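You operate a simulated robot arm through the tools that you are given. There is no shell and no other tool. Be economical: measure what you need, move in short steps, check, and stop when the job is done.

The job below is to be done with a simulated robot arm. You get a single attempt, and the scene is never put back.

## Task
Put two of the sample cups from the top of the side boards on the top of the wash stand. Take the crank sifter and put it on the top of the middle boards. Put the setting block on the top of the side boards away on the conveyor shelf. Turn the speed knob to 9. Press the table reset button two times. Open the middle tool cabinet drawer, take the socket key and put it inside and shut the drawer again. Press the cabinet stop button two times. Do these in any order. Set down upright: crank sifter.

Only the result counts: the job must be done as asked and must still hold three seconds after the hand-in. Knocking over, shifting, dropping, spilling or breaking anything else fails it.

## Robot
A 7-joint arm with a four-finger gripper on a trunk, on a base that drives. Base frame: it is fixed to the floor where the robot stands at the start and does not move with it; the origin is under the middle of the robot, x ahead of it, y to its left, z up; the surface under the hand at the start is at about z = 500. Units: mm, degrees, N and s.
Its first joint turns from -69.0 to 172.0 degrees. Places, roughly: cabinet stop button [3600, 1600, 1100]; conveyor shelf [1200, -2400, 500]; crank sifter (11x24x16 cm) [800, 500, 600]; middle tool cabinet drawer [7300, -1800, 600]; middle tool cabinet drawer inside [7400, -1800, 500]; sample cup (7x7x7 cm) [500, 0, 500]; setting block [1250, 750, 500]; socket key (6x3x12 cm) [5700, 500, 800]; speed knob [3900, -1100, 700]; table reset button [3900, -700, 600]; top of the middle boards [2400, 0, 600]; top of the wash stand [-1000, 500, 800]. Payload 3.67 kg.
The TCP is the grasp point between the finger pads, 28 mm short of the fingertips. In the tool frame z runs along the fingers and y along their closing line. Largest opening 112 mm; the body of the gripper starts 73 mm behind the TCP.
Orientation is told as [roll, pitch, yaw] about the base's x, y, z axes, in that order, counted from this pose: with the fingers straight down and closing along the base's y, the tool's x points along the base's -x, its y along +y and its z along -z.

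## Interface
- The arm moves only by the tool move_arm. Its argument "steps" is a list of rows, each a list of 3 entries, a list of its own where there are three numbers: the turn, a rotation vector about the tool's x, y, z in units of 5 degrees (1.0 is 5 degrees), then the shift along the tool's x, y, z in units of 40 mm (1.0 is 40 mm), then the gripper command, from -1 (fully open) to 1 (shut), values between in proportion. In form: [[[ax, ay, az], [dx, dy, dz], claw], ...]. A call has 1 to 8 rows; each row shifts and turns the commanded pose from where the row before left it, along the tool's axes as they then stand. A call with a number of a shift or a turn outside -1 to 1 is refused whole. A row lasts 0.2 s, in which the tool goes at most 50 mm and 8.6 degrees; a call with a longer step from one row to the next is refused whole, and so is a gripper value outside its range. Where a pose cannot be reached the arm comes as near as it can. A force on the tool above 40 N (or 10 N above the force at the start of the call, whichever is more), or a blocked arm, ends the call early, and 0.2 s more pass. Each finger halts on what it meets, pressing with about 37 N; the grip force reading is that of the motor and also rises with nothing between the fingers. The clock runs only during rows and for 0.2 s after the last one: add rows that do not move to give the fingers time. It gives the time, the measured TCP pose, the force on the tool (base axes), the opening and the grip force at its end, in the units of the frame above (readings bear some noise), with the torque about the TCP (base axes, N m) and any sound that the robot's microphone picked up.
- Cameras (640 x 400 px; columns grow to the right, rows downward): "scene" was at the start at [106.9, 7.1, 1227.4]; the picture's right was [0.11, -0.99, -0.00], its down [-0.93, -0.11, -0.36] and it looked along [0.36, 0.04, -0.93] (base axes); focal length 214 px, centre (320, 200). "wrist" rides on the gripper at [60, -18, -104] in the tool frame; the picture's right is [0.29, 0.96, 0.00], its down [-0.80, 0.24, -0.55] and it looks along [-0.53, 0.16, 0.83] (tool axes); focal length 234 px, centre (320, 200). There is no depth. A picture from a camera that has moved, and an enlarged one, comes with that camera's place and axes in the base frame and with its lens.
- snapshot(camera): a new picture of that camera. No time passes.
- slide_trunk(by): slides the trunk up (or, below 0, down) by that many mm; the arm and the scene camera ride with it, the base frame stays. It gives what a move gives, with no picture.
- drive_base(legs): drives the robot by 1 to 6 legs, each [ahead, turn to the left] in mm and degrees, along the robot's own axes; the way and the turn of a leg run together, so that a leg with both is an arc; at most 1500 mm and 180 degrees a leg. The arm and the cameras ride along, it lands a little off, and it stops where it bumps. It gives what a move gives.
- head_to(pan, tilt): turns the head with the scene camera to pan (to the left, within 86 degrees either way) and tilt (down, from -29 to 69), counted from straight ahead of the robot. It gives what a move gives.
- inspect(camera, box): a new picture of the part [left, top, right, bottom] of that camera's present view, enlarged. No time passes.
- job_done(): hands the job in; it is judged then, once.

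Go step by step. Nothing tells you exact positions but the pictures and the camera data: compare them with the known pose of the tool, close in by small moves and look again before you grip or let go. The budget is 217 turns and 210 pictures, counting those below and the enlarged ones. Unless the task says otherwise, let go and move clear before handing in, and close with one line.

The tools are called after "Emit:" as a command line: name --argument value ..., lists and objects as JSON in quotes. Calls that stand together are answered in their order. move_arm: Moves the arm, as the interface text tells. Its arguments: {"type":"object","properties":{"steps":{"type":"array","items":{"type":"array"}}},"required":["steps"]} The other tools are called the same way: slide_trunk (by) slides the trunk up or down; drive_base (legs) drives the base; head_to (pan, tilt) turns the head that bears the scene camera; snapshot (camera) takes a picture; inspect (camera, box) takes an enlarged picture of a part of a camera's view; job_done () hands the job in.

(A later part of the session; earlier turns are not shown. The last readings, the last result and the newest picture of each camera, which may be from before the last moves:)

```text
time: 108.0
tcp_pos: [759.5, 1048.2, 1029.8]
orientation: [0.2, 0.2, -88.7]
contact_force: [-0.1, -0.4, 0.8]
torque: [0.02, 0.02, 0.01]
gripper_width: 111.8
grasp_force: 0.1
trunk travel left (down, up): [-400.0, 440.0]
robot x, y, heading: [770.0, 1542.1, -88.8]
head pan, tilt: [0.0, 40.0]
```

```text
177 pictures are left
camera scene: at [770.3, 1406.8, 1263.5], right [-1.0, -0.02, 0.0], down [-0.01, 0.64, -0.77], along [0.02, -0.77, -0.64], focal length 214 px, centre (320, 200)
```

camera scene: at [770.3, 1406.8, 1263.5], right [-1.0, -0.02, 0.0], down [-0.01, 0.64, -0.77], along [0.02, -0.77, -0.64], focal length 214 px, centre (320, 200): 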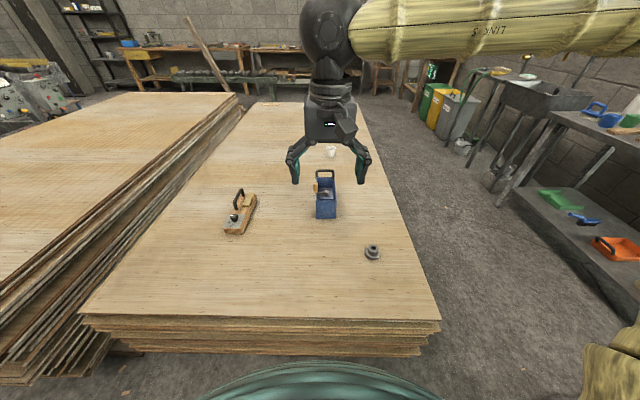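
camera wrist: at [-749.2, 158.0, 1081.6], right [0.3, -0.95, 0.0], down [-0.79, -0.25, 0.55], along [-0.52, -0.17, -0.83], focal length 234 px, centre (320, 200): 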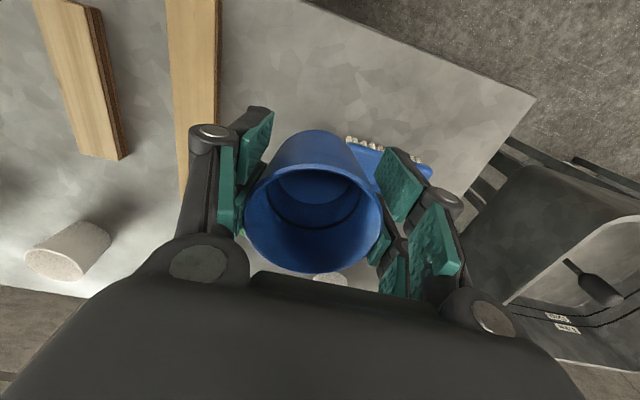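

Emit:
drive_base --legs '[[80, -1]]'

Emit:
inspect --camera "scene" --box '[200, 140, 400, 265]'

Emit:
move_arm --steps '[[[0, 0, 0], [0, 0, 1], -1], [[0, 0, 0], [0, 0, 1], -1], [[0, 0, 0], [0, 0, 1], -1]]'

Emit:
snapshot --camera "wrist"

```text
time: 109.1
tcp_pos: [753.2, 965.8, 1030.8]
orientation: [0.3, 0.3, -89.7]
contact_force: [-0.5, -0.4, -0.2]
torque: [-0.01, -0.05, -0.02]
gripper_width: 112.0
grasp_force: 0.0
trunk travel left (down, up): [-400.0, 440.0]
robot x, y, heading: [769.7, 1460.9, -89.7]
head pan, tilt: [0.0, 40.0]
```

```text
3.20 times, centred on (300, 202) of scene
camera zoom: at [768.9, 1324.3, 1263.3], right [-1.0, 0.0, 0.0], down [0.0, 0.64, -0.77], along [0.0, -0.77, -0.64], focal length 686 px, centre (384, 192)
```

zoom: 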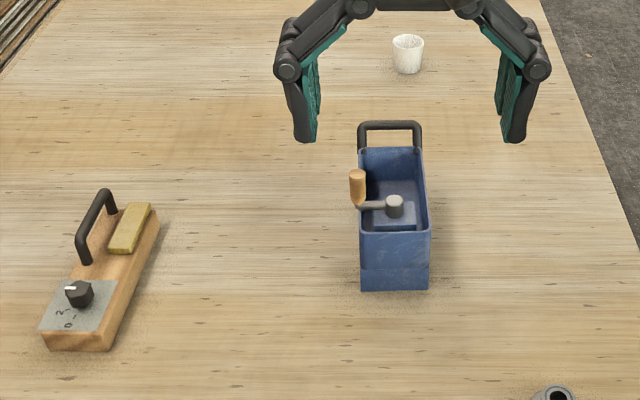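

```text
time: 109.9
tcp_pos: [753.4, 968.5, 908.8]
orientation: [0.1, 0.1, -89.8]
contact_force: [0.0, 0.4, 0.3]
torque: [-0.02, 0.02, -0.03]
gripper_width: 111.9
grasp_force: 0.0
trunk travel left (down, up): [-400.0, 440.0]
robot x, y, heading: [772.8, 1457.7, -90.0]
head pan, tilt: [0.0, 40.0]
```

```text
175 pictures are left
camera wrist: at [735.0, 1027.6, 1015.3], right [0.96, 0.29, 0.01], down [0.24, -0.8, 0.55], along [0.17, -0.53, -0.83], focal length 234 px, centre (320, 200)
```

wrist: 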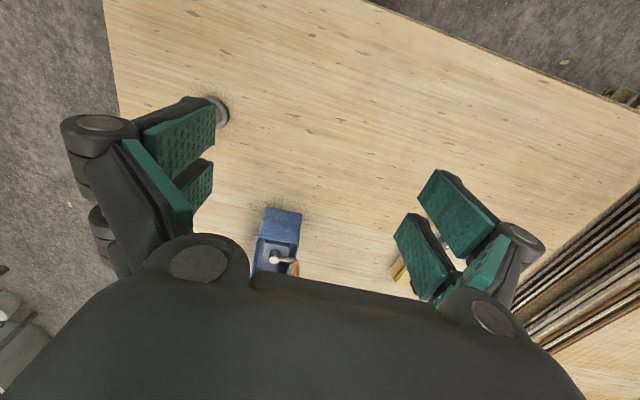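

Emit:
move_arm --steps '[[[0, 0, 0], [-1, 0, 0], -1], [[0, 0, 0], [-1, 0, 0], -1], [[0, 0, 0], [-1, 0, 0], -1], [[0, 0, 0], [-1, 0, 0], -1], [[0, 0, 0], [-1, 0, 0.2], -1], [[0, 0, 0], [-1, 0, 0.2], -1], [[0, 0, 0], [-1, 0, 0.2], -1], [[0, 0, 0], [-1, 0, 0.2], -1]]'

Emit:
move_arm --steps '[[[0, 0, 0], [-1, 0, 0.3], -1], [[0, 0, 0], [-1, 0, 0.3], -1]]'

Emit:
snapshot --camera "wrist"

```text
time: 111.7
tcp_pos: [756.7, 646.4, 875.7]
orientation: [0.2, 0.2, -89.7]
contact_force: [-0.8, -0.1, 0.3]
torque: [0.01, 0.03, -0.02]
gripper_width: 111.8
grasp_force: 0.0
trunk travel left (down, up): [-400.0, 440.0]
robot x, y, heading: [770.3, 1459.0, -90.1]
head pan, tilt: [0.0, 40.0]
```

```text
time: 112.3
tcp_pos: [757.3, 566.6, 852.0]
orientation: [0.1, 0.3, -89.8]
contact_force: [0.3, -0.1, 0.8]
torque: [0.0, -0.01, -0.03]
gripper_width: 112.0
grasp_force: 0.0
trunk travel left (down, up): [-400.0, 440.0]
robot x, y, heading: [767.1, 1459.0, -90.0]
head pan, tilt: [0.0, 40.0]
```

```text
174 pictures are left
camera wrist: at [739.3, 625.8, 957.8], right [0.96, 0.29, 0.0], down [0.24, -0.8, 0.55], along [0.17, -0.53, -0.83], focal length 234 px, centre (320, 200)
```

wrist: 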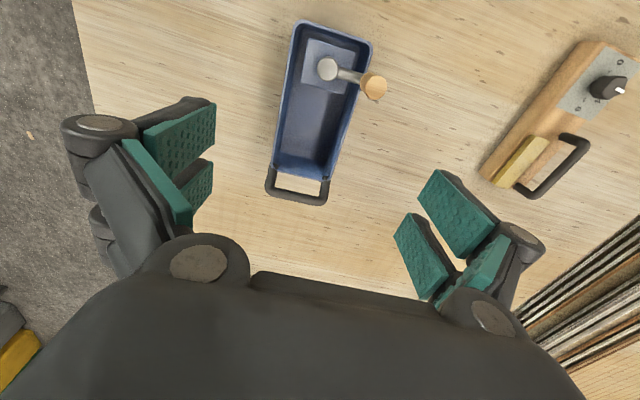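

Emit:
inspect --camera "wrist" --box '[230, 0, 420, 210]'

Emit:
inspect --camera "scene" --box '[280, 140, 360, 240]'

```text
1.90 times, centred on (325, 105) of wrist
camera zoom: at [739.3, 625.8, 957.8], right [0.96, 0.29, 0.0], down [0.24, -0.8, 0.55], along [0.17, -0.53, -0.83], focal length 446 px, centre (310, 381)
```

zoom: 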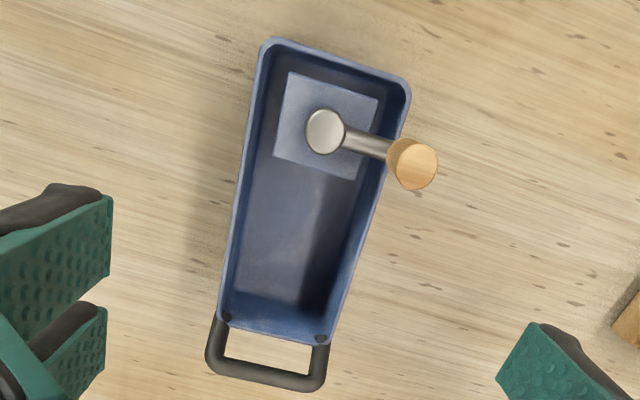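

```text
4.00 times, centred on (320, 190) of scene
camera zoom: at [769.5, 1324.7, 1263.4], right [-1.0, 0.0, 0.0], down [0.0, 0.64, -0.77], along [0.0, -0.77, -0.64], focal length 858 px, centre (320, 240)
```

zoom: 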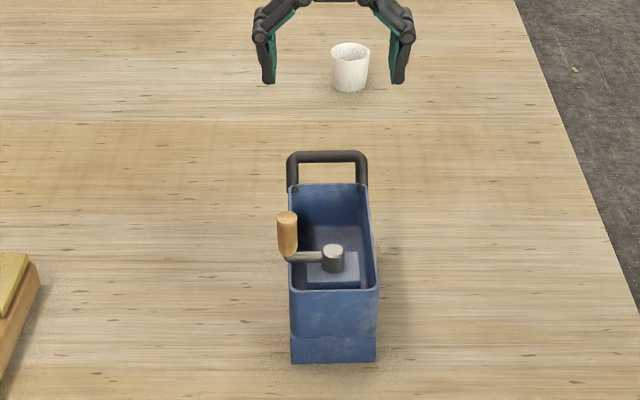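

The sifter is a trough about 100 mm wide centred near (763,540), with the crank grip overhanging its +x side at y≈600. I'll descend above its middle to check centring before gripping across it.

Emit:
move_arm --steps '[[[0, 0, -0.5], [-0.67, 0.15, 0], -1], [[0, 0, 0], [0, 0, 1], -1], [[0, 0, 0], [0, 0, 1], -1], [[0, 0, 0], [0, 0, 1], -1], [[0, 0, 0], [0, 0, 1], -1]]'

Emit:
snapshot --camera "wrist"

Emit:
inspect --camera "scene" --box '[270, 120, 370, 240]'

```text
time: 113.5
tcp_pos: [763.8, 541.5, 692.2]
orientation: [0.2, 0.2, -87.3]
contact_force: [0.2, -0.9, 0.2]
torque: [0.0, -0.03, -0.02]
gripper_width: 111.8
grasp_force: 0.1
trunk travel left (down, up): [-400.0, 440.0]
robot x, y, heading: [767.1, 1456.2, -89.8]
head pan, tilt: [0.0, 40.0]
```

```text
171 pictures are left
camera wrist: at [742.3, 600.4, 797.3], right [0.94, 0.33, 0.0], down [0.28, -0.79, 0.55], along [0.19, -0.52, -0.83], focal length 234 px, centre (320, 200)
```

wrist: 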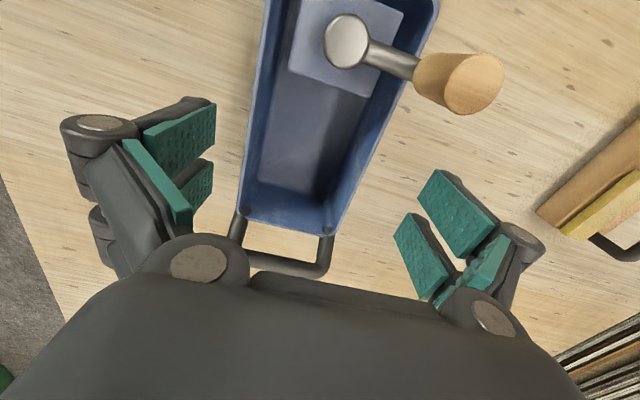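

```text
3.33 times, centred on (320, 180) of scene
camera zoom: at [769.0, 1324.9, 1263.5], right [-1.0, 0.0, 0.0], down [0.0, 0.64, -0.77], along [0.0, -0.77, -0.64], focal length 715 px, centre (320, 267)
```

zoom: 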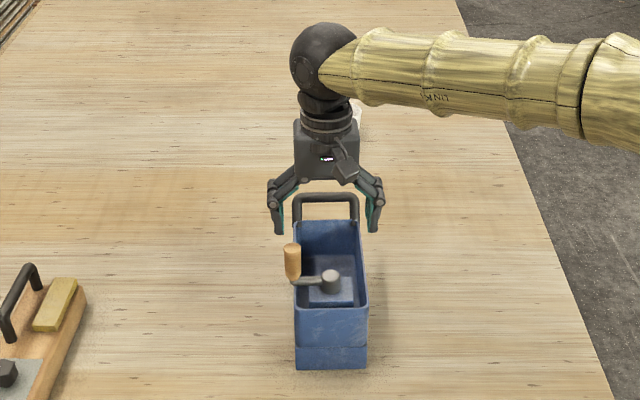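

Emit:
move_arm --steps '[[[0, 0, 0.1], [0, -0.16, 0.4], -1], [[0, 0, 0], [0, 0, 0.6], -1], [[0, 0, 0], [0, 0, 0], -1]]'

Emit:
snapshot --camera "wrist"

Emit:
inspect --camera "scene" --box '[290, 150, 360, 230]'

```text
time: 114.3
tcp_pos: [756.7, 540.8, 652.7]
orientation: [0.2, 0.1, -87.7]
contact_force: [0.5, -0.7, -0.3]
torque: [0.01, -0.01, 0.03]
gripper_width: 112.1
grasp_force: 0.1
trunk travel left (down, up): [-400.0, 440.0]
robot x, y, heading: [766.7, 1460.3, -89.9]
head pan, tilt: [0.0, 40.0]
```

```text
169 pictures are left
camera wrist: at [736.5, 600.9, 757.5], right [0.95, 0.33, 0.0], down [0.27, -0.79, 0.55], along [0.18, -0.52, -0.83], focal length 234 px, centre (320, 200)
```

wrist: 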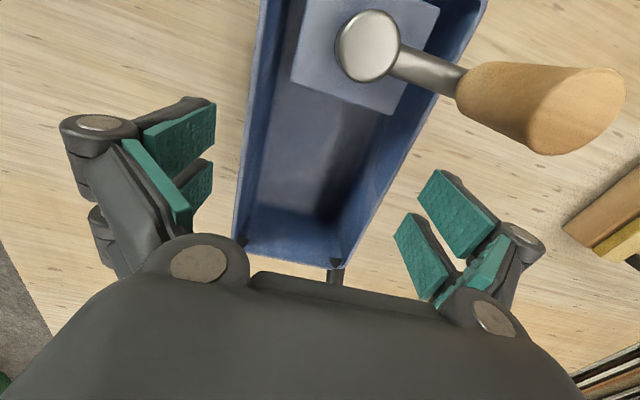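

```text
5.00 times, centred on (325, 190) of scene
camera zoom: at [769.4, 1325.5, 1263.5], right [-1.0, 0.0, 0.0], down [0.0, 0.64, -0.77], along [0.0, -0.77, -0.64], focal length 1072 px, centre (295, 250)
```

zoom: 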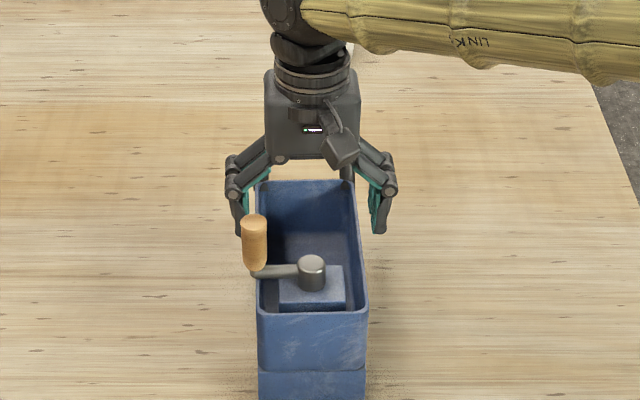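

Triangulation shows the rim at z≈630 and the width about 90 mm, well centred. I'll descend and grip across the trough.

Emit:
move_arm --steps '[[[0, 0, 0], [0, 0, 0.6], -1], [[0, 0, 0], [0, 0, 0.6], -1], [[0, 0, 0], [0, 0, 0.55], -1], [[0, 0, 0], [0, 0, 0], -1]]'

Emit:
snapshot --camera "wrist"

```text
time: 115.3
tcp_pos: [757.8, 542.6, 581.3]
orientation: [0.2, 0.2, -87.6]
contact_force: [-0.4, 0.2, -0.3]
torque: [-0.03, -0.04, 0.01]
gripper_width: 112.0
grasp_force: 0.1
trunk travel left (down, up): [-400.0, 440.0]
robot x, y, heading: [768.7, 1461.8, -90.0]
head pan, tilt: [0.0, 40.0]
```

```text
167 pictures are left
camera wrist: at [737.3, 601.1, 687.3], right [0.94, 0.33, 0.0], down [0.27, -0.79, 0.55], along [0.18, -0.52, -0.83], focal length 234 px, centre (320, 200)
```

wrist: 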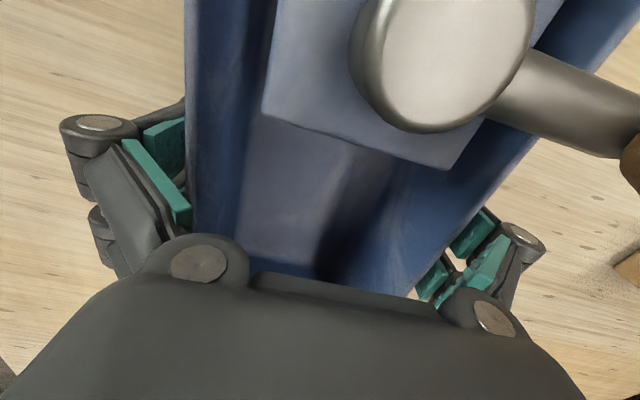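

Fingers straddle the trough walls. I'll close and lift.

Emit:
move_arm --steps '[[[0, 0, 0], [0, 0, 0], 1], [[0, 0, 0], [0, 0, 0], 1], [[0, 0, 0], [0, 0, 0], 1]]'

Emit:
move_arm --steps '[[[0, 0, 0], [0, 0, -0.5], 1], [[0, 0, 0], [0, 0, -0.5], 1], [[0, 0, 0], [0, 0, -0.5], 1]]'

Emit:
snapshot --camera "scene"

Emit:
inspect --camera "scene" --box '[270, 120, 370, 240]'

```text
time: 116.1
tcp_pos: [757.7, 541.6, 582.8]
orientation: [0.1, 0.2, -87.7]
contact_force: [1.1, 0.0, -0.2]
torque: [-0.16, -0.28, -0.03]
gripper_width: 99.7
grasp_force: 37.0
trunk travel left (down, up): [-400.0, 440.0]
robot x, y, heading: [768.0, 1457.8, -89.8]
head pan, tilt: [0.0, 40.0]
```

```text
time: 116.9
tcp_pos: [756.9, 541.1, 641.6]
orientation: [0.3, 0.3, -87.6]
contact_force: [0.1, 0.3, -5.2]
torque: [-0.07, 0.01, 0.06]
gripper_width: 99.6
grasp_force: 37.4
trunk travel left (down, up): [-400.0, 440.0]
robot x, y, heading: [769.5, 1462.4, -90.1]
head pan, tilt: [0.0, 40.0]
```

```text
166 pictures are left
camera scene: at [769.3, 1325.1, 1263.4], right [-1.0, 0.0, 0.0], down [0.0, 0.64, -0.77], along [0.0, -0.77, -0.64], focal length 214 px, centre (320, 200)
```

scene: 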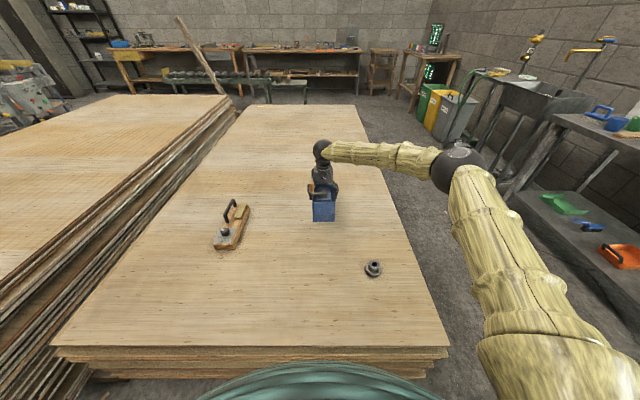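

```text
3.33 times, centred on (320, 180) of scene
camera zoom: at [769.3, 1325.1, 1263.4], right [-1.0, 0.0, 0.0], down [0.0, 0.64, -0.77], along [0.0, -0.77, -0.64], focal length 715 px, centre (320, 267)
```

zoom: 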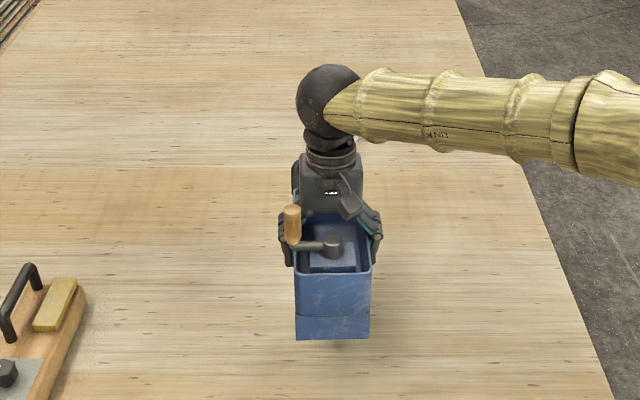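

The sifter is held steadily (about 0.5 kg). I'll lift, retract and back away.

Emit:
move_arm --steps '[[[0, 0, 0], [0, 0, -1], 1], [[0, 0, 0], [0, 0, -1], 1], [[0, 0, 0], [0.3, 0, -1], 1], [[0, 0, 0], [0.6, 0, -0.9], 1], [[0, 0, 0], [0.8, 0, -0.8], 1], [[0, 0, 0], [0.8, 0, -0.8], 1], [[0, 0, 0], [1, 0, -0.5], 1], [[0, 0, 0], [1, 0, -0.5], 1]]'

Emit:
move_arm --steps '[[[0, 0, 0], [1, 0, 0], 1], [[0, 0, 0], [1, 0, 0], 1], [[0, 0, 0], [1, 0, 0], 1], [[0, 0, 0], [1, 0, 0], 1], [[0, 0, 0], [1, 0, 0], 1]]'

Emit:
drive_base --legs '[[-280, 0], [0, 90]]'

Emit:
head_to --pan 0 --tilt 25

Emit:
snapshot --camera "scene"

```text
time: 118.7
tcp_pos: [749.3, 721.8, 903.4]
orientation: [0.2, 0.2, -87.7]
contact_force: [0.5, -0.2, -5.1]
torque: [-0.08, 0.0, -0.01]
gripper_width: 99.5
grasp_force: 37.0
trunk travel left (down, up): [-400.0, 440.0]
robot x, y, heading: [766.9, 1457.5, -89.7]
head pan, tilt: [0.0, 40.0]
```

```text
time: 119.9
tcp_pos: [741.4, 921.8, 904.7]
orientation: [0.2, 0.3, -87.7]
contact_force: [0.3, 0.6, -4.1]
torque: [-0.04, -0.01, 0.02]
gripper_width: 100.0
grasp_force: 36.8
trunk travel left (down, up): [-400.0, 440.0]
robot x, y, heading: [766.7, 1459.1, -90.1]
head pan, tilt: [0.0, 40.0]
```

```text
time: 125.7
tcp_pos: [1306.5, 1717.0, 904.3]
orientation: [0.3, 0.2, 2.7]
contact_force: [0.0, 0.0, -4.6]
torque: [-0.02, -0.08, 0.0]
gripper_width: 99.7
grasp_force: 37.4
trunk travel left (down, up): [-400.0, 440.0]
robot x, y, heading: [767.4, 1741.6, 0.4]
head pan, tilt: [0.0, 40.0]
```

```text
time: 126.5
tcp_pos: [1306.6, 1715.7, 904.1]
orientation: [0.2, 0.2, 2.7]
contact_force: [-0.7, 0.0, -5.8]
torque: [-0.03, -0.05, 0.01]
gripper_width: 99.7
grasp_force: 36.4
trunk travel left (down, up): [-400.0, 440.0]
robot x, y, heading: [764.9, 1742.3, 0.7]
head pan, tilt: [0.0, 25.0]
```

```text
164 pictures are left
camera scene: at [911.0, 1741.4, 1286.7], right [0.01, -1.0, 0.0], down [-0.42, 0.0, -0.91], along [0.91, 0.01, -0.42], focal length 214 px, centre (320, 200)
```

scene: 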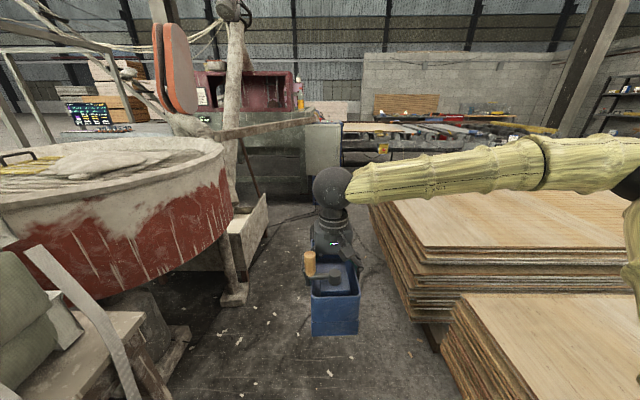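

I'll stop at the corner of the two board stacks and place the sifter on the near-left corner area of the middle boards.

Emit:
drive_base --legs '[[530, 0], [0, -43]]'

Emit:
head_to --pan 0 --tilt 40

Emit:
snapshot --camera "scene"

```text
time: 131.5
tcp_pos: [1672.9, 1360.3, 905.5]
orientation: [0.2, 0.3, -40.3]
contact_force: [-1.3, 0.1, -4.8]
torque: [0.0, -0.03, 0.01]
gripper_width: 99.7
grasp_force: 36.8
trunk travel left (down, up): [-400.0, 440.0]
robot x, y, heading: [1291.8, 1748.0, -42.8]
head pan, tilt: [0.0, 25.0]
```

```text
time: 132.3
tcp_pos: [1673.2, 1360.3, 904.1]
orientation: [0.2, 0.3, -40.4]
contact_force: [0.6, -0.1, -4.9]
torque: [-0.06, -0.03, 0.01]
gripper_width: 99.8
grasp_force: 37.3
trunk travel left (down, up): [-400.0, 440.0]
robot x, y, heading: [1294.9, 1744.9, -42.5]
head pan, tilt: [0.0, 40.0]
```

```text
163 pictures are left
camera scene: at [1395.2, 1654.9, 1263.5], right [-0.68, -0.74, 0.0], down [-0.47, 0.43, -0.77], along [0.56, -0.52, -0.64], focal length 214 px, centre (320, 200)
```

scene: 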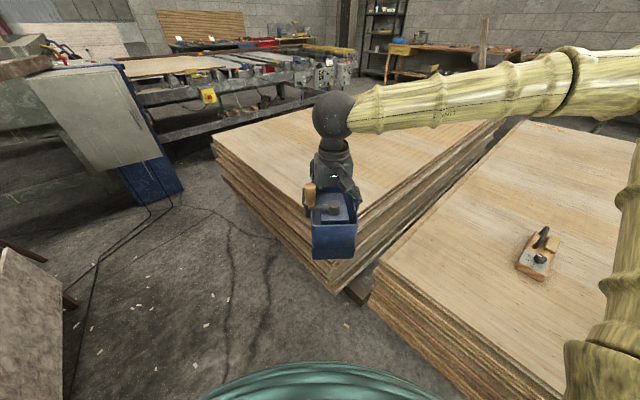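

Emit:
move_arm --steps '[[[0, 0, 0], [-0.985, -0.06, 0], 1], [[0, 0, 0], [-0.985, -0.06, 0], 1], [[0, 0, 0], [-0.985, -0.06, 0], 1], [[0, 0, 0], [-0.985, -0.06, 0], 1], [[0, 0, 0], [-0.985, -0.06, 0], 1], [[0, 0, 0], [-0.985, -0.06, 0], 1], [[0, 0, 0], [-0.985, -0.06, 0], 1], [[0, 0, 0], [-0.985, -0.06, 0], 1]]'

Emit:
move_arm --steps '[[[0, 0, 0], [0, 0, 1], 1], [[0, 0, 0], [0, 0, 1], 1], [[0, 0, 0], [0, 0, 1], 1], [[0, 0, 0], [0, 0, 1], 1]]'

Emit:
snapshot --camera "scene"

```text
time: 134.1
tcp_pos: [1901.8, 1142.4, 900.7]
orientation: [0.2, 0.3, -40.3]
contact_force: [0.9, 0.6, -5.4]
torque: [-0.07, -0.02, -0.02]
gripper_width: 99.8
grasp_force: 37.4
trunk travel left (down, up): [-400.0, 440.0]
robot x, y, heading: [1294.3, 1747.7, -42.6]
head pan, tilt: [0.0, 40.0]
```

```text
time: 135.1
tcp_pos: [1901.6, 1140.9, 742.1]
orientation: [0.3, 0.2, -40.2]
contact_force: [0.3, -0.5, -6.3]
torque: [-0.02, -0.04, 0.01]
gripper_width: 99.5
grasp_force: 36.8
trunk travel left (down, up): [-400.0, 440.0]
robot x, y, heading: [1294.0, 1744.7, -42.5]
head pan, tilt: [0.0, 40.0]
```

```text
162 pictures are left
camera scene: at [1395.7, 1654.1, 1263.4], right [-0.68, -0.74, 0.0], down [-0.47, 0.44, -0.77], along [0.56, -0.52, -0.64], focal length 214 px, centre (320, 200)
```

scene: 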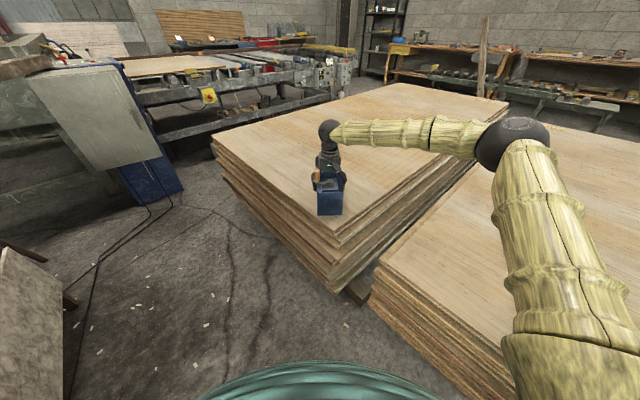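

The corner is closer than I thought, so I'll move 100 mm further in before lowering.

Emit:
move_arm --steps '[[[0, 0, 0], [-0.81, -0.9, 0], 1], [[0, 0, 0], [-0.81, -0.9, 0], 1], [[0, 0, 0], [0, -0.1, 0], 1]]'

Emit:
inspect --camera "scene" --box '[260, 110, 400, 270]'

Emit:
snapshot --camera "wrist"

```text
time: 135.9
tcp_pos: [1900.9, 1042.5, 742.8]
orientation: [0.2, 0.2, -40.4]
contact_force: [0.8, -0.3, -4.6]
torque: [-0.07, -0.02, 0.03]
gripper_width: 99.5
grasp_force: 37.2
trunk travel left (down, up): [-400.0, 440.0]
robot x, y, heading: [1291.4, 1750.5, -42.5]
head pan, tilt: [0.0, 40.0]
```

```text
2.50 times, centred on (330, 190) of scene
camera zoom: at [1395.3, 1654.7, 1263.5], right [-0.68, -0.74, 0.0], down [-0.47, 0.43, -0.77], along [0.56, -0.52, -0.64], focal length 536 px, centre (295, 225)
```

zoom: 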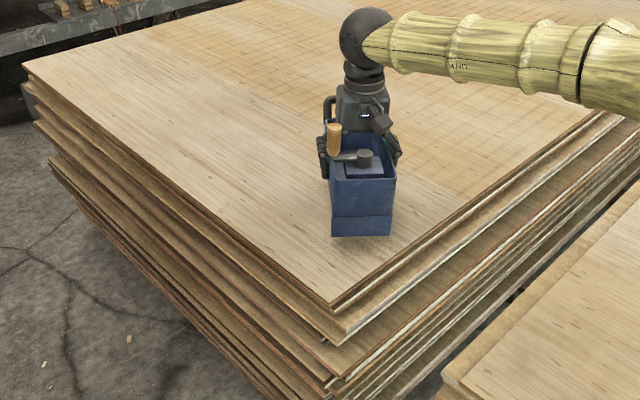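

```text
160 pictures are left
camera wrist: at [1844.2, 1068.0, 847.6], right [0.4, 0.92, 0.0], down [0.76, -0.34, 0.55], along [0.51, -0.22, -0.83], focal length 234 px, centre (320, 200)
```

wrist: 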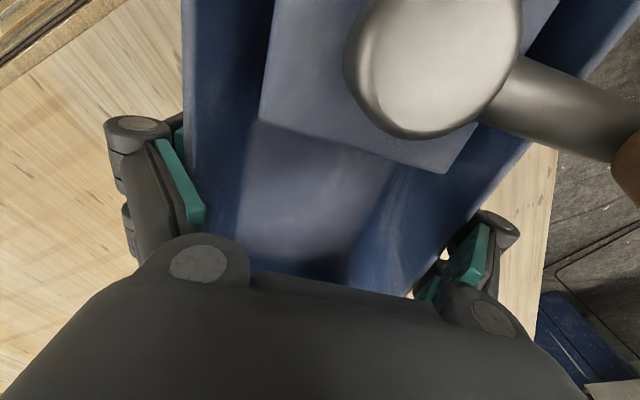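

The near end would still hang close to the edge, so I'll drive 130 mm ahead.

Emit:
drive_base --legs '[[130, 0]]'

Emit:
inspect --camera "scene" --box '[260, 110, 400, 270]'

```text
time: 137.2
tcp_pos: [1997.6, 955.0, 741.2]
orientation: [0.2, 0.3, -40.2]
contact_force: [0.5, -0.2, -5.3]
torque: [-0.04, -0.02, 0.0]
gripper_width: 99.9
grasp_force: 36.9
trunk travel left (down, up): [-400.0, 440.0]
robot x, y, heading: [1388.3, 1655.6, -42.2]
head pan, tilt: [0.0, 40.0]
```

```text
2.50 times, centred on (330, 190) of scene
camera zoom: at [1491.5, 1565.9, 1263.2], right [-0.68, -0.74, 0.0], down [-0.47, 0.44, -0.77], along [0.56, -0.52, -0.64], focal length 536 px, centre (295, 225)
```

zoom: 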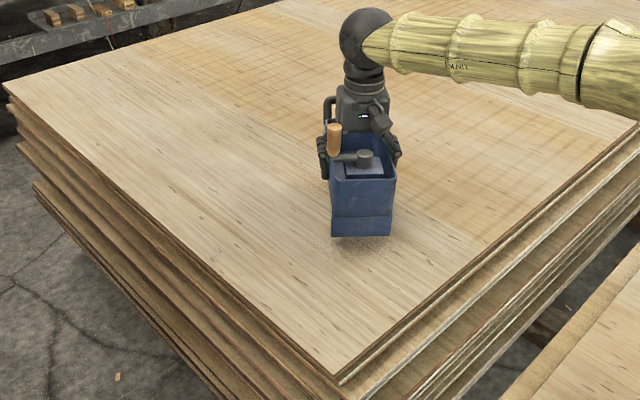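

Emit:
move_arm --steps '[[[0, 0, 0], [0, 0, 0.6], 1], [[0, 0, 0], [0, 0, 0.6], 1], [[0, 0, 0], [0, 0, 0], 1]]'

Emit:
move_arm --steps '[[[0, 0, 0], [0, 0, 0.1], 1], [[0, 0, 0], [0, 0, 0], 1]]'

Emit:
move_arm --steps '[[[0, 0, 0], [0, 0, 0.1], 1], [[0, 0, 0], [0, 0, 0], 1]]'

Emit:
inspect --camera "scene" --box '[280, 140, 380, 240]'

```text
time: 137.7
tcp_pos: [1997.6, 953.7, 719.0]
orientation: [0.4, -0.2, -40.5]
contact_force: [1.4, -1.6, 13.6]
torque: [0.43, 1.71, -0.05]
gripper_width: 99.8
grasp_force: 37.2
trunk travel left (down, up): [-400.0, 440.0]
robot x, y, heading: [1387.5, 1658.0, -42.6]
head pan, tilt: [0.0, 40.0]
stopped in row 2: the force on the tool passed its limit at 53 N (the readings are from after the stop); the commanded pose is now the measured one
```

```text
time: 138.3
tcp_pos: [1999.4, 953.8, 718.6]
orientation: [0.6, -0.7, -40.5]
contact_force: [1.2, -1.4, 17.7]
torque: [0.33, 2.07, -0.09]
gripper_width: 100.0
grasp_force: 36.9
trunk travel left (down, up): [-400.0, 440.0]
robot x, y, heading: [1391.6, 1660.9, -42.7]
head pan, tilt: [0.0, 40.0]
stopped in row 2: the force on the tool passed its limit at 42 N (the readings are from after the stop); the commanded pose is now the measured one
```

```text
time: 138.8
tcp_pos: [2000.8, 951.6, 720.0]
orientation: [0.6, -1.0, -40.5]
contact_force: [2.4, -0.8, 17.5]
torque: [0.39, 2.13, -0.03]
gripper_width: 100.0
grasp_force: 37.0
trunk travel left (down, up): [-400.0, 440.0]
robot x, y, heading: [1390.3, 1656.4, -42.6]
head pan, tilt: [0.0, 40.0]
stopped in row 2: the force on the tool passed its limit at 42 N (the readings are from after the stop); the commanded pose is now the measured one
```

```text
4.00 times, centred on (330, 190) of scene
camera zoom: at [1489.9, 1568.3, 1263.4], right [-0.68, -0.74, 0.0], down [-0.47, 0.43, -0.77], along [0.56, -0.52, -0.64], focal length 858 px, centre (280, 240)
```

zoom: 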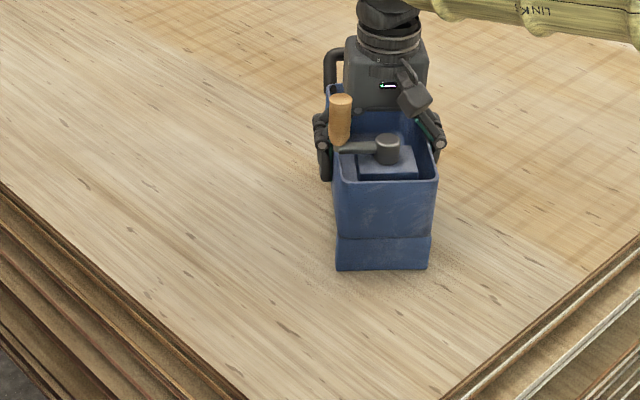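

Contact at TCP z≈720, so these boards' top is near z 637. I'll ease off and check the residual force and torque before releasing.

Emit:
move_arm --steps '[[[0, 0, 0], [0, 0, -0.06], 1], [[0, 0, 0], [0, 0, 0], 1]]'

Emit:
snapshot --camera "wrist"

```text
time: 139.4
tcp_pos: [2000.3, 953.6, 717.9]
orientation: [0.5, -0.9, -40.5]
contact_force: [4.8, -2.9, 11.1]
torque: [-0.82, -0.43, 0.17]
gripper_width: 100.2
grasp_force: 36.9
trunk travel left (down, up): [-400.0, 440.0]
robot x, y, heading: [1387.2, 1658.2, -42.3]
head pan, tilt: [0.0, 40.0]
```

```text
157 pictures are left
camera wrist: at [1942.1, 978.7, 823.1], right [0.4, 0.92, 0.01], down [0.75, -0.33, 0.57], along [0.52, -0.22, -0.82], focal length 234 px, centre (320, 200)
```

wrist: 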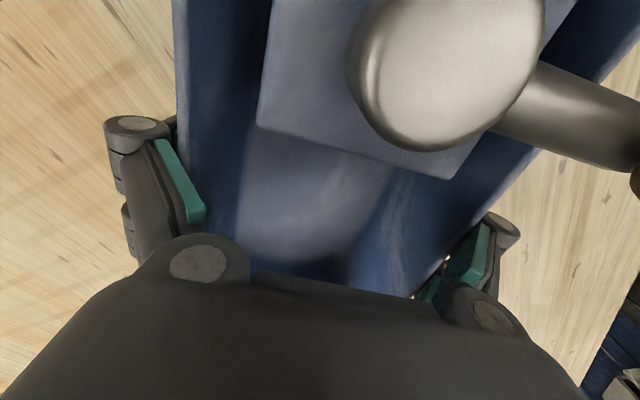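

Emit:
move_arm --steps '[[[0, 0, 0], [0, 0, -0.03], 1], [[0, 0, 0], [0, 0, 0], -1], [[0, 0, 0], [0, 0, 0], -1], [[0, 0, 0], [0, 0, 0], -1]]'

Emit:
inspect --camera "scene" --box '[280, 140, 380, 240]'

Emit:
snapshot --camera "wrist"

```text
time: 140.4
tcp_pos: [1999.7, 952.6, 719.2]
orientation: [0.6, -0.6, -40.5]
contact_force: [0.2, -0.4, -0.3]
torque: [-0.06, 0.02, -0.02]
gripper_width: 112.0
grasp_force: 0.1
trunk travel left (down, up): [-400.0, 440.0]
robot x, y, heading: [1388.6, 1660.3, -42.6]
head pan, tilt: [0.0, 40.0]
```

```text
4.00 times, centred on (330, 190) of scene
camera zoom: at [1490.9, 1567.1, 1263.5], right [-0.68, -0.74, 0.0], down [-0.47, 0.43, -0.77], along [0.56, -0.52, -0.64], focal length 858 px, centre (280, 240)
```

zoom: 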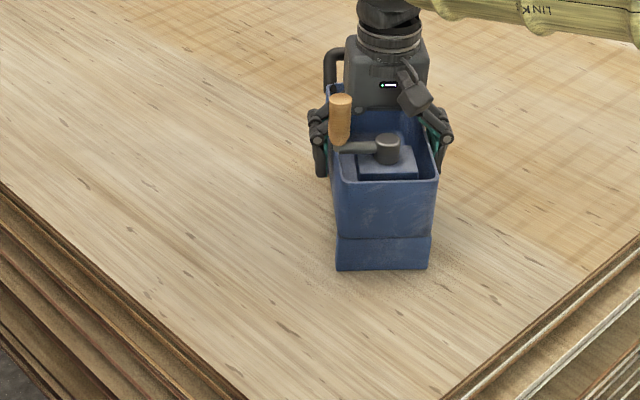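

```text
155 pictures are left
camera wrist: at [1941.9, 978.3, 823.4], right [0.4, 0.92, 0.01], down [0.75, -0.34, 0.57], along [0.52, -0.22, -0.82], focal length 234 px, centre (320, 200)
```

wrist: 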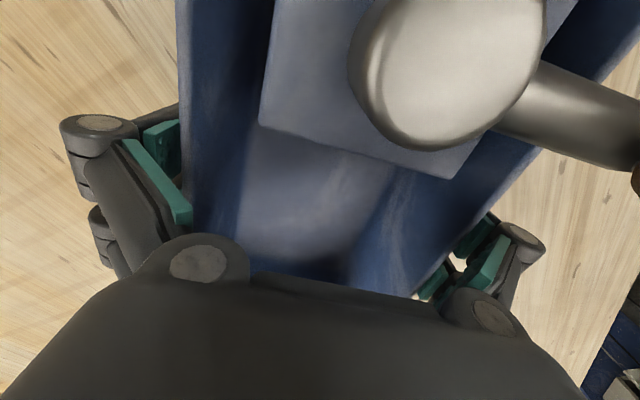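

Emit:
move_arm --steps '[[[0, 0, 0], [0, 0, -0.6], -1], [[0, 0, 0], [0, 0, -0.8], -1], [[0, 0, 0], [0, 0, -1], -1], [[0, 0, 0], [0, 0, -1], -1], [[0, 0, 0], [0, 0, -1], -1], [[0, 0, 0], [0, 0, -1], -1], [[0, 0, 0], [0.5, 0, -1], -1], [[0, 0, 0], [0.5, 0, -1], -1]]'

Emit:
move_arm --steps '[[[0, 0, 0], [1, 0.5, 0], -1], [[0, 0, 0], [1, 0.5, 0], -1], [[0, 0, 0], [1, 0, 0], -1], [[0, 0, 0], [1, 0, 0], -1], [[0, 0, 0], [1, 0, 0], -1], [[0, 0, 0], [1, 0, 0], -1], [[0, 0, 0], [1, 0, 0], -1], [[0, 0, 0], [1, 0, 0], -1]]'

Emit:
inspect --camera "scene" --box '[220, 110, 440, 270]'

```text
time: 142.2
tcp_pos: [1964.5, 980.2, 1016.9]
orientation: [0.6, -0.8, -40.5]
contact_force: [0.0, 0.6, -0.1]
torque: [-0.03, -0.04, 0.0]
gripper_width: 111.9
grasp_force: 0.0
trunk travel left (down, up): [-400.0, 440.0]
robot x, y, heading: [1389.2, 1658.5, -42.4]
head pan, tilt: [0.0, 40.0]
```

```text
time: 144.0
tcp_pos: [1748.5, 1215.8, 1011.3]
orientation: [0.6, -0.8, -40.5]
contact_force: [-0.5, -0.6, 0.3]
torque: [0.01, 0.01, -0.01]
gripper_width: 112.1
grasp_force: 0.1
trunk travel left (down, up): [-400.0, 440.0]
robot x, y, heading: [1390.0, 1658.2, -42.4]
head pan, tilt: [0.0, 40.0]
```

```text
2.50 times, centred on (330, 190) of scene
camera zoom: at [1490.5, 1567.3, 1263.6], right [-0.68, -0.74, 0.0], down [-0.47, 0.43, -0.77], along [0.56, -0.52, -0.64], focal length 536 px, centre (295, 225)
```

zoom: 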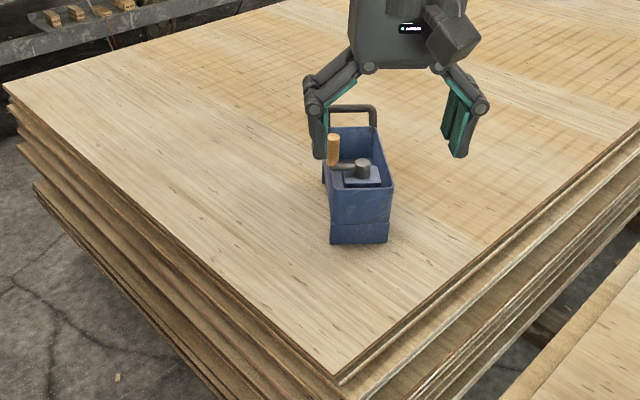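

The sifter stands upright on the middle boards. Next is the setting block near (1180,622).

Emit:
move_arm --steps '[[[0.12, 0.16, 0], [0, 0, 0], -1]]'

Emit:
drive_base --legs '[[0, -91.6], [275, 0], [0, 44]]'

Emit:
snapshot --camera "scene"

```text
time: 144.4
tcp_pos: [1747.6, 1215.8, 1011.3]
orientation: [-0.1, 0.0, -40.5]
contact_force: [0.5, 1.0, -0.5]
torque: [-0.04, 0.01, 0.0]
gripper_width: 111.9
grasp_force: 0.1
trunk travel left (down, up): [-400.0, 440.0]
robot x, y, heading: [1391.5, 1655.2, -42.6]
head pan, tilt: [0.0, 40.0]
```

```text
time: 152.3
tcp_pos: [1114.2, 899.5, 1010.3]
orientation: [0.0, 0.0, -87.8]
contact_force: [0.4, -0.7, 0.5]
torque: [0.03, -0.02, 0.0]
gripper_width: 111.9
grasp_force: 0.1
trunk travel left (down, up): [-400.0, 440.0]
robot x, y, heading: [1198.6, 1460.8, -90.1]
head pan, tilt: [0.0, 40.0]
```

```text
153 pictures are left
camera scene: at [1199.2, 1326.6, 1263.5], right [-1.0, 0.0, 0.0], down [0.0, 0.64, -0.77], along [0.0, -0.77, -0.64], focal length 214 px, centre (320, 200)
```

scene: 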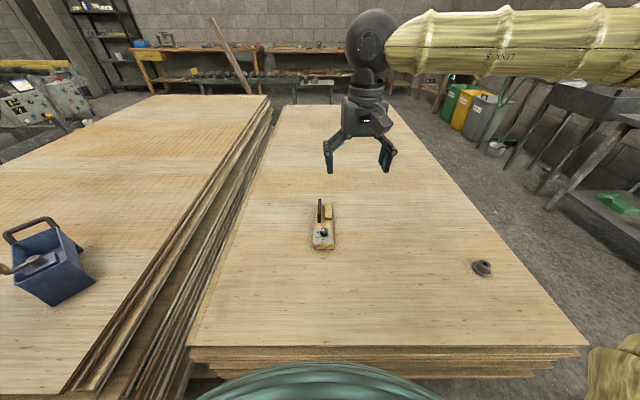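

Emit:
move_arm --steps '[[[0, 0, 0], [-0.9, 0.25, 0.7], -1], [[0, 0, 0], [-0.9, 0.25, 0.7], -1], [[0, 0, 0], [-0.9, 0.25, 0.7], -1], [[0, 0, 0], [-0.9, 0.25, 0.7], -1], [[0, 0, 0], [-0.9, 0.25, 0.7], -1], [[0, 0, 0], [-0.9, 0.25, 0.7], -1], [[0, 0, 0], [-0.9, 0.25, 0.7], -1]]'

Emit:
snapshot --camera "wrist"

Emit:
inspect --camera "scene" --box '[280, 180, 360, 260]'

```text
time: 153.9
tcp_pos: [1193.3, 647.3, 813.7]
orientation: [0.0, 0.1, -87.9]
contact_force: [-0.4, -0.2, -0.4]
torque: [0.02, 0.03, 0.01]
gripper_width: 112.0
grasp_force: 0.1
trunk travel left (down, up): [-400.0, 440.0]
robot x, y, heading: [1195.6, 1463.1, -89.8]
head pan, tilt: [0.0, 40.0]
```

```text
152 pictures are left
camera wrist: at [1173.8, 707.1, 918.8], right [0.95, 0.32, 0.0], down [0.27, -0.79, 0.55], along [0.18, -0.52, -0.83], focal length 234 px, centre (320, 200)
```

wrist: 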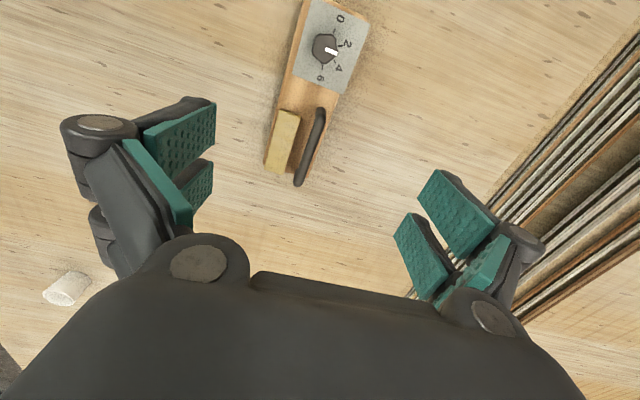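

```text
5.00 times, centred on (320, 220) of scene
camera zoom: at [1199.2, 1325.9, 1263.4], right [-1.0, 0.0, 0.0], down [0.0, 0.64, -0.77], along [0.0, -0.77, -0.64], focal length 1072 px, centre (320, 100)
```

zoom: 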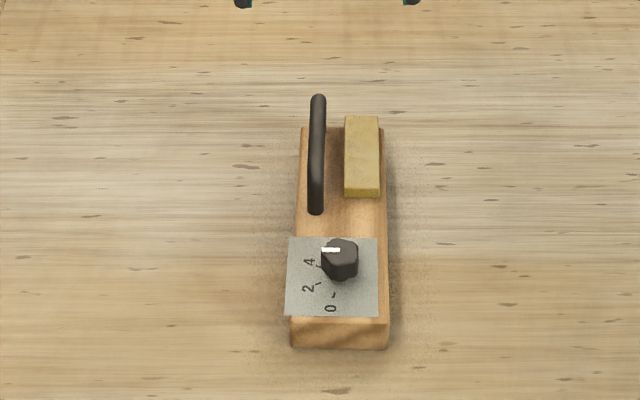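

The wooden block is about 85 mm wide and 250 long, centred near (1178,620) and aligned with y. I'll align and descend partway to check.

Emit:
move_arm --steps '[[[0, 0, 0.52], [-0.6, -0.36, 0.3], -1], [[0, 0, 0], [0, 0, 1], -1], [[0, 0, 0], [0, 0, 1], -1], [[0, 0, 0], [0, 0, 1], -1], [[0, 0, 0], [0, 0, 1], -1]]'

Emit:
snapshot --camera "wrist"

Emit:
inspect --camera "scene" --box '[280, 160, 360, 260]'

```text
time: 155.1
tcp_pos: [1180.3, 624.1, 643.4]
orientation: [0.0, 0.1, -90.6]
contact_force: [0.4, 0.5, 0.4]
torque: [0.05, 0.02, 0.02]
gripper_width: 112.0
grasp_force: 0.0
trunk travel left (down, up): [-400.0, 440.0]
robot x, y, heading: [1198.4, 1462.1, -89.9]
head pan, tilt: [0.0, 40.0]
```

```text
150 pictures are left
camera wrist: at [1162.7, 685.2, 747.3], right [0.96, 0.28, 0.0], down [0.23, -0.8, 0.55], along [0.15, -0.53, -0.83], focal length 234 px, centre (320, 200)
```

wrist: 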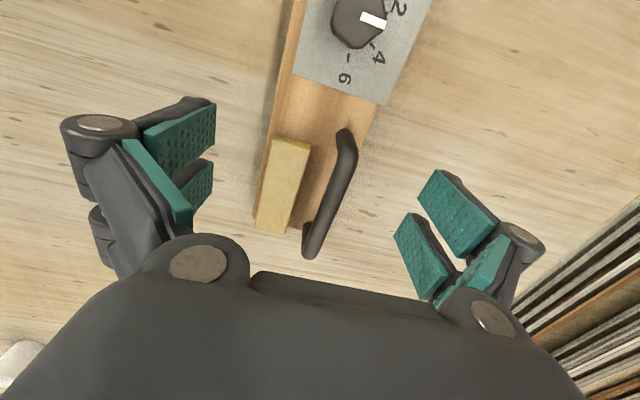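

```text
4.00 times, centred on (320, 210) of scene
camera zoom: at [1199.0, 1326.1, 1263.5], right [-1.0, 0.0, 0.0], down [0.0, 0.64, -0.77], along [0.0, -0.77, -0.64], focal length 858 px, centre (320, 160)
```

zoom: 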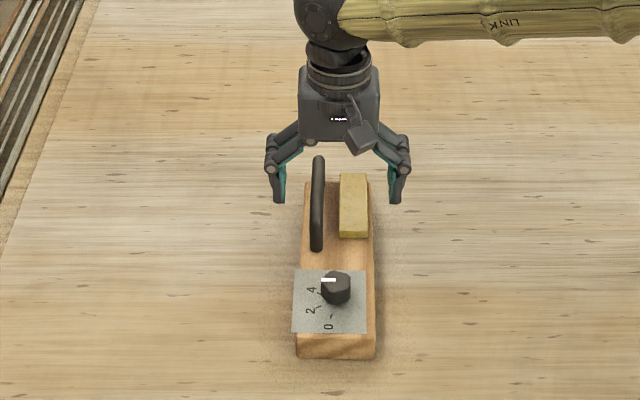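

Emit:
move_arm --steps '[[[0, 0, 0], [0.1, 0.05, 0.9], -1], [[0, 0, 0], [0, 0, 0.9], -1], [[0, 0, 0], [0, 0, 0.85], -1], [[0, 0, 0], [0, 0, 0], -1]]'

Emit:
snapshot --camera "wrist"

Emit:
inspect --camera "scene" --box '[280, 160, 360, 260]'

```text
time: 156.1
tcp_pos: [1183.2, 629.7, 537.3]
orientation: [0.0, 0.0, -90.5]
contact_force: [0.0, 0.1, 0.0]
torque: [0.0, 0.01, 0.0]
gripper_width: 111.9
grasp_force: 0.1
trunk travel left (down, up): [-400.0, 440.0]
robot x, y, heading: [1198.0, 1461.3, -90.0]
head pan, tilt: [0.0, 40.0]
```

```text
148 pictures are left
camera wrist: at [1165.8, 689.6, 642.4], right [0.96, 0.28, 0.0], down [0.23, -0.8, 0.55], along [0.15, -0.53, -0.83], focal length 234 px, centre (320, 200)
```

wrist: 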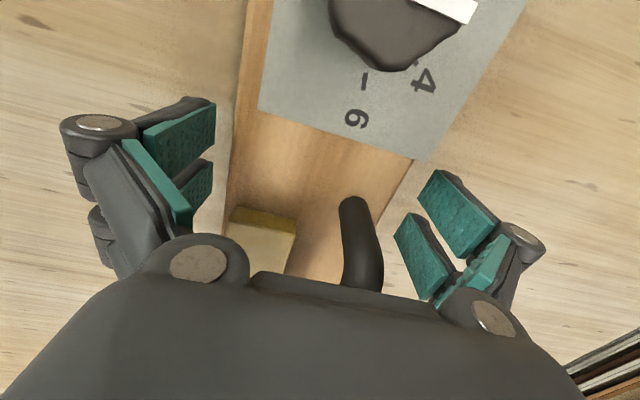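

```text
4.00 times, centred on (320, 210) of scene
camera zoom: at [1199.1, 1326.4, 1263.5], right [-1.0, 0.0, 0.0], down [0.0, 0.64, -0.77], along [0.0, -0.77, -0.64], focal length 858 px, centre (320, 160)
```

zoom: 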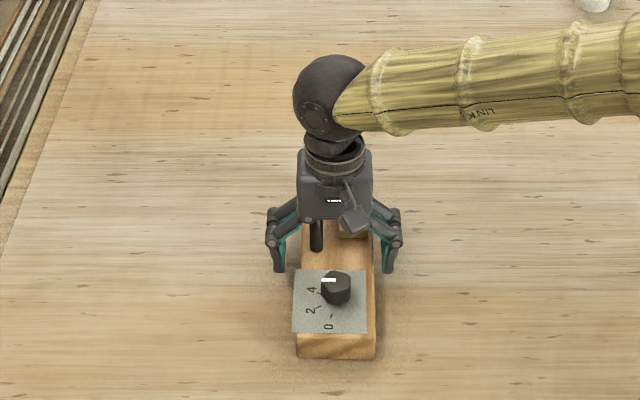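

Emit:
move_arm --steps '[[[0, 0, 0], [0, 0, 0], 1], [[0, 0, 0], [0, 0, 0], 1], [[0, 0, 0], [0, 0, 0], 1]]'

Emit:
move_arm --steps '[[[0, 0, 0], [0, 0, -0.5], 1], [[0, 0, 0], [0, 0, -0.5], 1], [[0, 0, 0], [0, 0, -0.5], 1]]'

Emit:
inspect --camera "scene" --box '[280, 160, 360, 260]'

```text
time: 156.9
tcp_pos: [1183.0, 628.7, 537.6]
orientation: [0.0, 0.0, -90.5]
contact_force: [-4.9, -1.5, 6.3]
torque: [-0.03, -0.07, -0.3]
gripper_width: 85.0
grasp_force: 36.9
trunk travel left (down, up): [-400.0, 440.0]
robot x, y, heading: [1196.6, 1459.6, -89.8]
head pan, tilt: [0.0, 40.0]
```

```text
time: 157.7
tcp_pos: [1182.7, 628.7, 595.9]
orientation: [0.0, 0.2, -90.5]
contact_force: [0.9, 0.2, -6.7]
torque: [0.02, -0.01, 0.0]
gripper_width: 85.1
grasp_force: 36.6
trunk travel left (down, up): [-400.0, 440.0]
robot x, y, heading: [1196.4, 1459.4, -90.1]
head pan, tilt: [0.0, 40.0]
```

```text
4.00 times, centred on (320, 210) of scene
camera zoom: at [1199.2, 1326.4, 1263.4], right [-1.0, 0.0, 0.0], down [0.0, 0.64, -0.77], along [0.0, -0.77, -0.64], focal length 858 px, centre (320, 160)
```

zoom: 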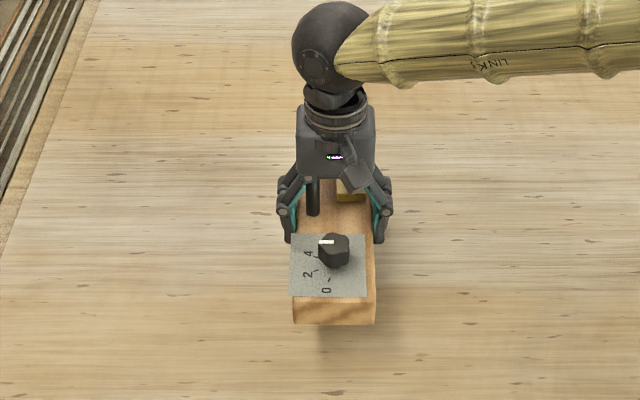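

The block is held level (about 0.7 kg). I'll lift, retract, and drive around the near side toward the conveyor shelf.

Emit:
move_arm --steps '[[[0, 0, 0], [0, 0, -1], 1], [[0, 0, 0], [0, 0, -1], 1], [[0, 0, 0], [0.3, 0, -1], 1], [[0, 0, 0], [0.6, 0, -0.9], 1], [[0, 0, 0], [0.8, 0, -0.8], 1], [[0, 0, 0], [0.8, 0, -0.8], 1], [[0, 0, 0], [1, 0, -0.6], 1], [[0, 0, 0], [1, 0, -0.6], 1]]'

Emit:
move_arm --steps '[[[0, 0, 0], [1, 0, 0], 1], [[0, 0, 0], [1, 0, 0], 1], [[0, 0, 0], [1, 0, 0], 1], [[0, 0, 0], [1, 0, 0], 1]]'

Emit:
drive_base --legs '[[-150, 0], [0, -90], [1380, 0], [0, 90]]'

Emit:
head_to --pan 0 --tilt 30

Emit:
snapshot --camera "scene"

```text
time: 159.5
tcp_pos: [1183.2, 809.0, 866.4]
orientation: [0.0, 0.1, -90.5]
contact_force: [0.2, 0.0, -7.0]
torque: [0.02, -0.01, -0.01]
gripper_width: 84.9
grasp_force: 36.7
trunk travel left (down, up): [-400.0, 440.0]
robot x, y, heading: [1200.0, 1460.9, -90.3]
head pan, tilt: [0.0, 40.0]
```

```text
time: 160.5
tcp_pos: [1184.8, 969.2, 866.0]
orientation: [0.0, 0.0, -90.6]
contact_force: [0.1, 0.6, -6.5]
torque: [0.0, -0.03, -0.01]
gripper_width: 85.1
grasp_force: 37.1
trunk travel left (down, up): [-400.0, 440.0]
robot x, y, heading: [1197.3, 1457.6, -89.9]
head pan, tilt: [0.0, 40.0]
```

```text
time: 176.1
tcp_pos: [-207.3, 1109.3, 866.2]
orientation: [0.1, 0.1, -89.0]
contact_force: [0.0, -0.5, -7.0]
torque: [0.02, -0.03, -0.02]
gripper_width: 84.9
grasp_force: 37.1
trunk travel left (down, up): [-400.0, 440.0]
robot x, y, heading: [-208.7, 1602.6, -88.3]
head pan, tilt: [0.0, 40.0]
```

```text
time: 176.8
tcp_pos: [-207.4, 1107.6, 865.6]
orientation: [0.0, 0.1, -88.9]
contact_force: [0.0, 0.1, -6.5]
torque: [0.01, -0.02, -0.02]
gripper_width: 84.8
grasp_force: 36.7
trunk travel left (down, up): [-400.0, 440.0]
robot x, y, heading: [-207.6, 1602.2, -88.6]
head pan, tilt: [0.0, 30.0]
```

```text
145 pictures are left
camera scene: at [-201.4, 1460.9, 1278.7], right [-1.0, -0.03, 0.0], down [-0.01, 0.5, -0.87], along [0.02, -0.87, -0.5], focal length 214 px, centre (320, 200)
```

scene: 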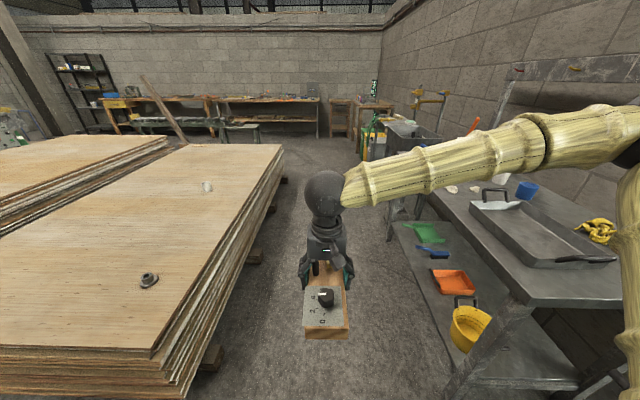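

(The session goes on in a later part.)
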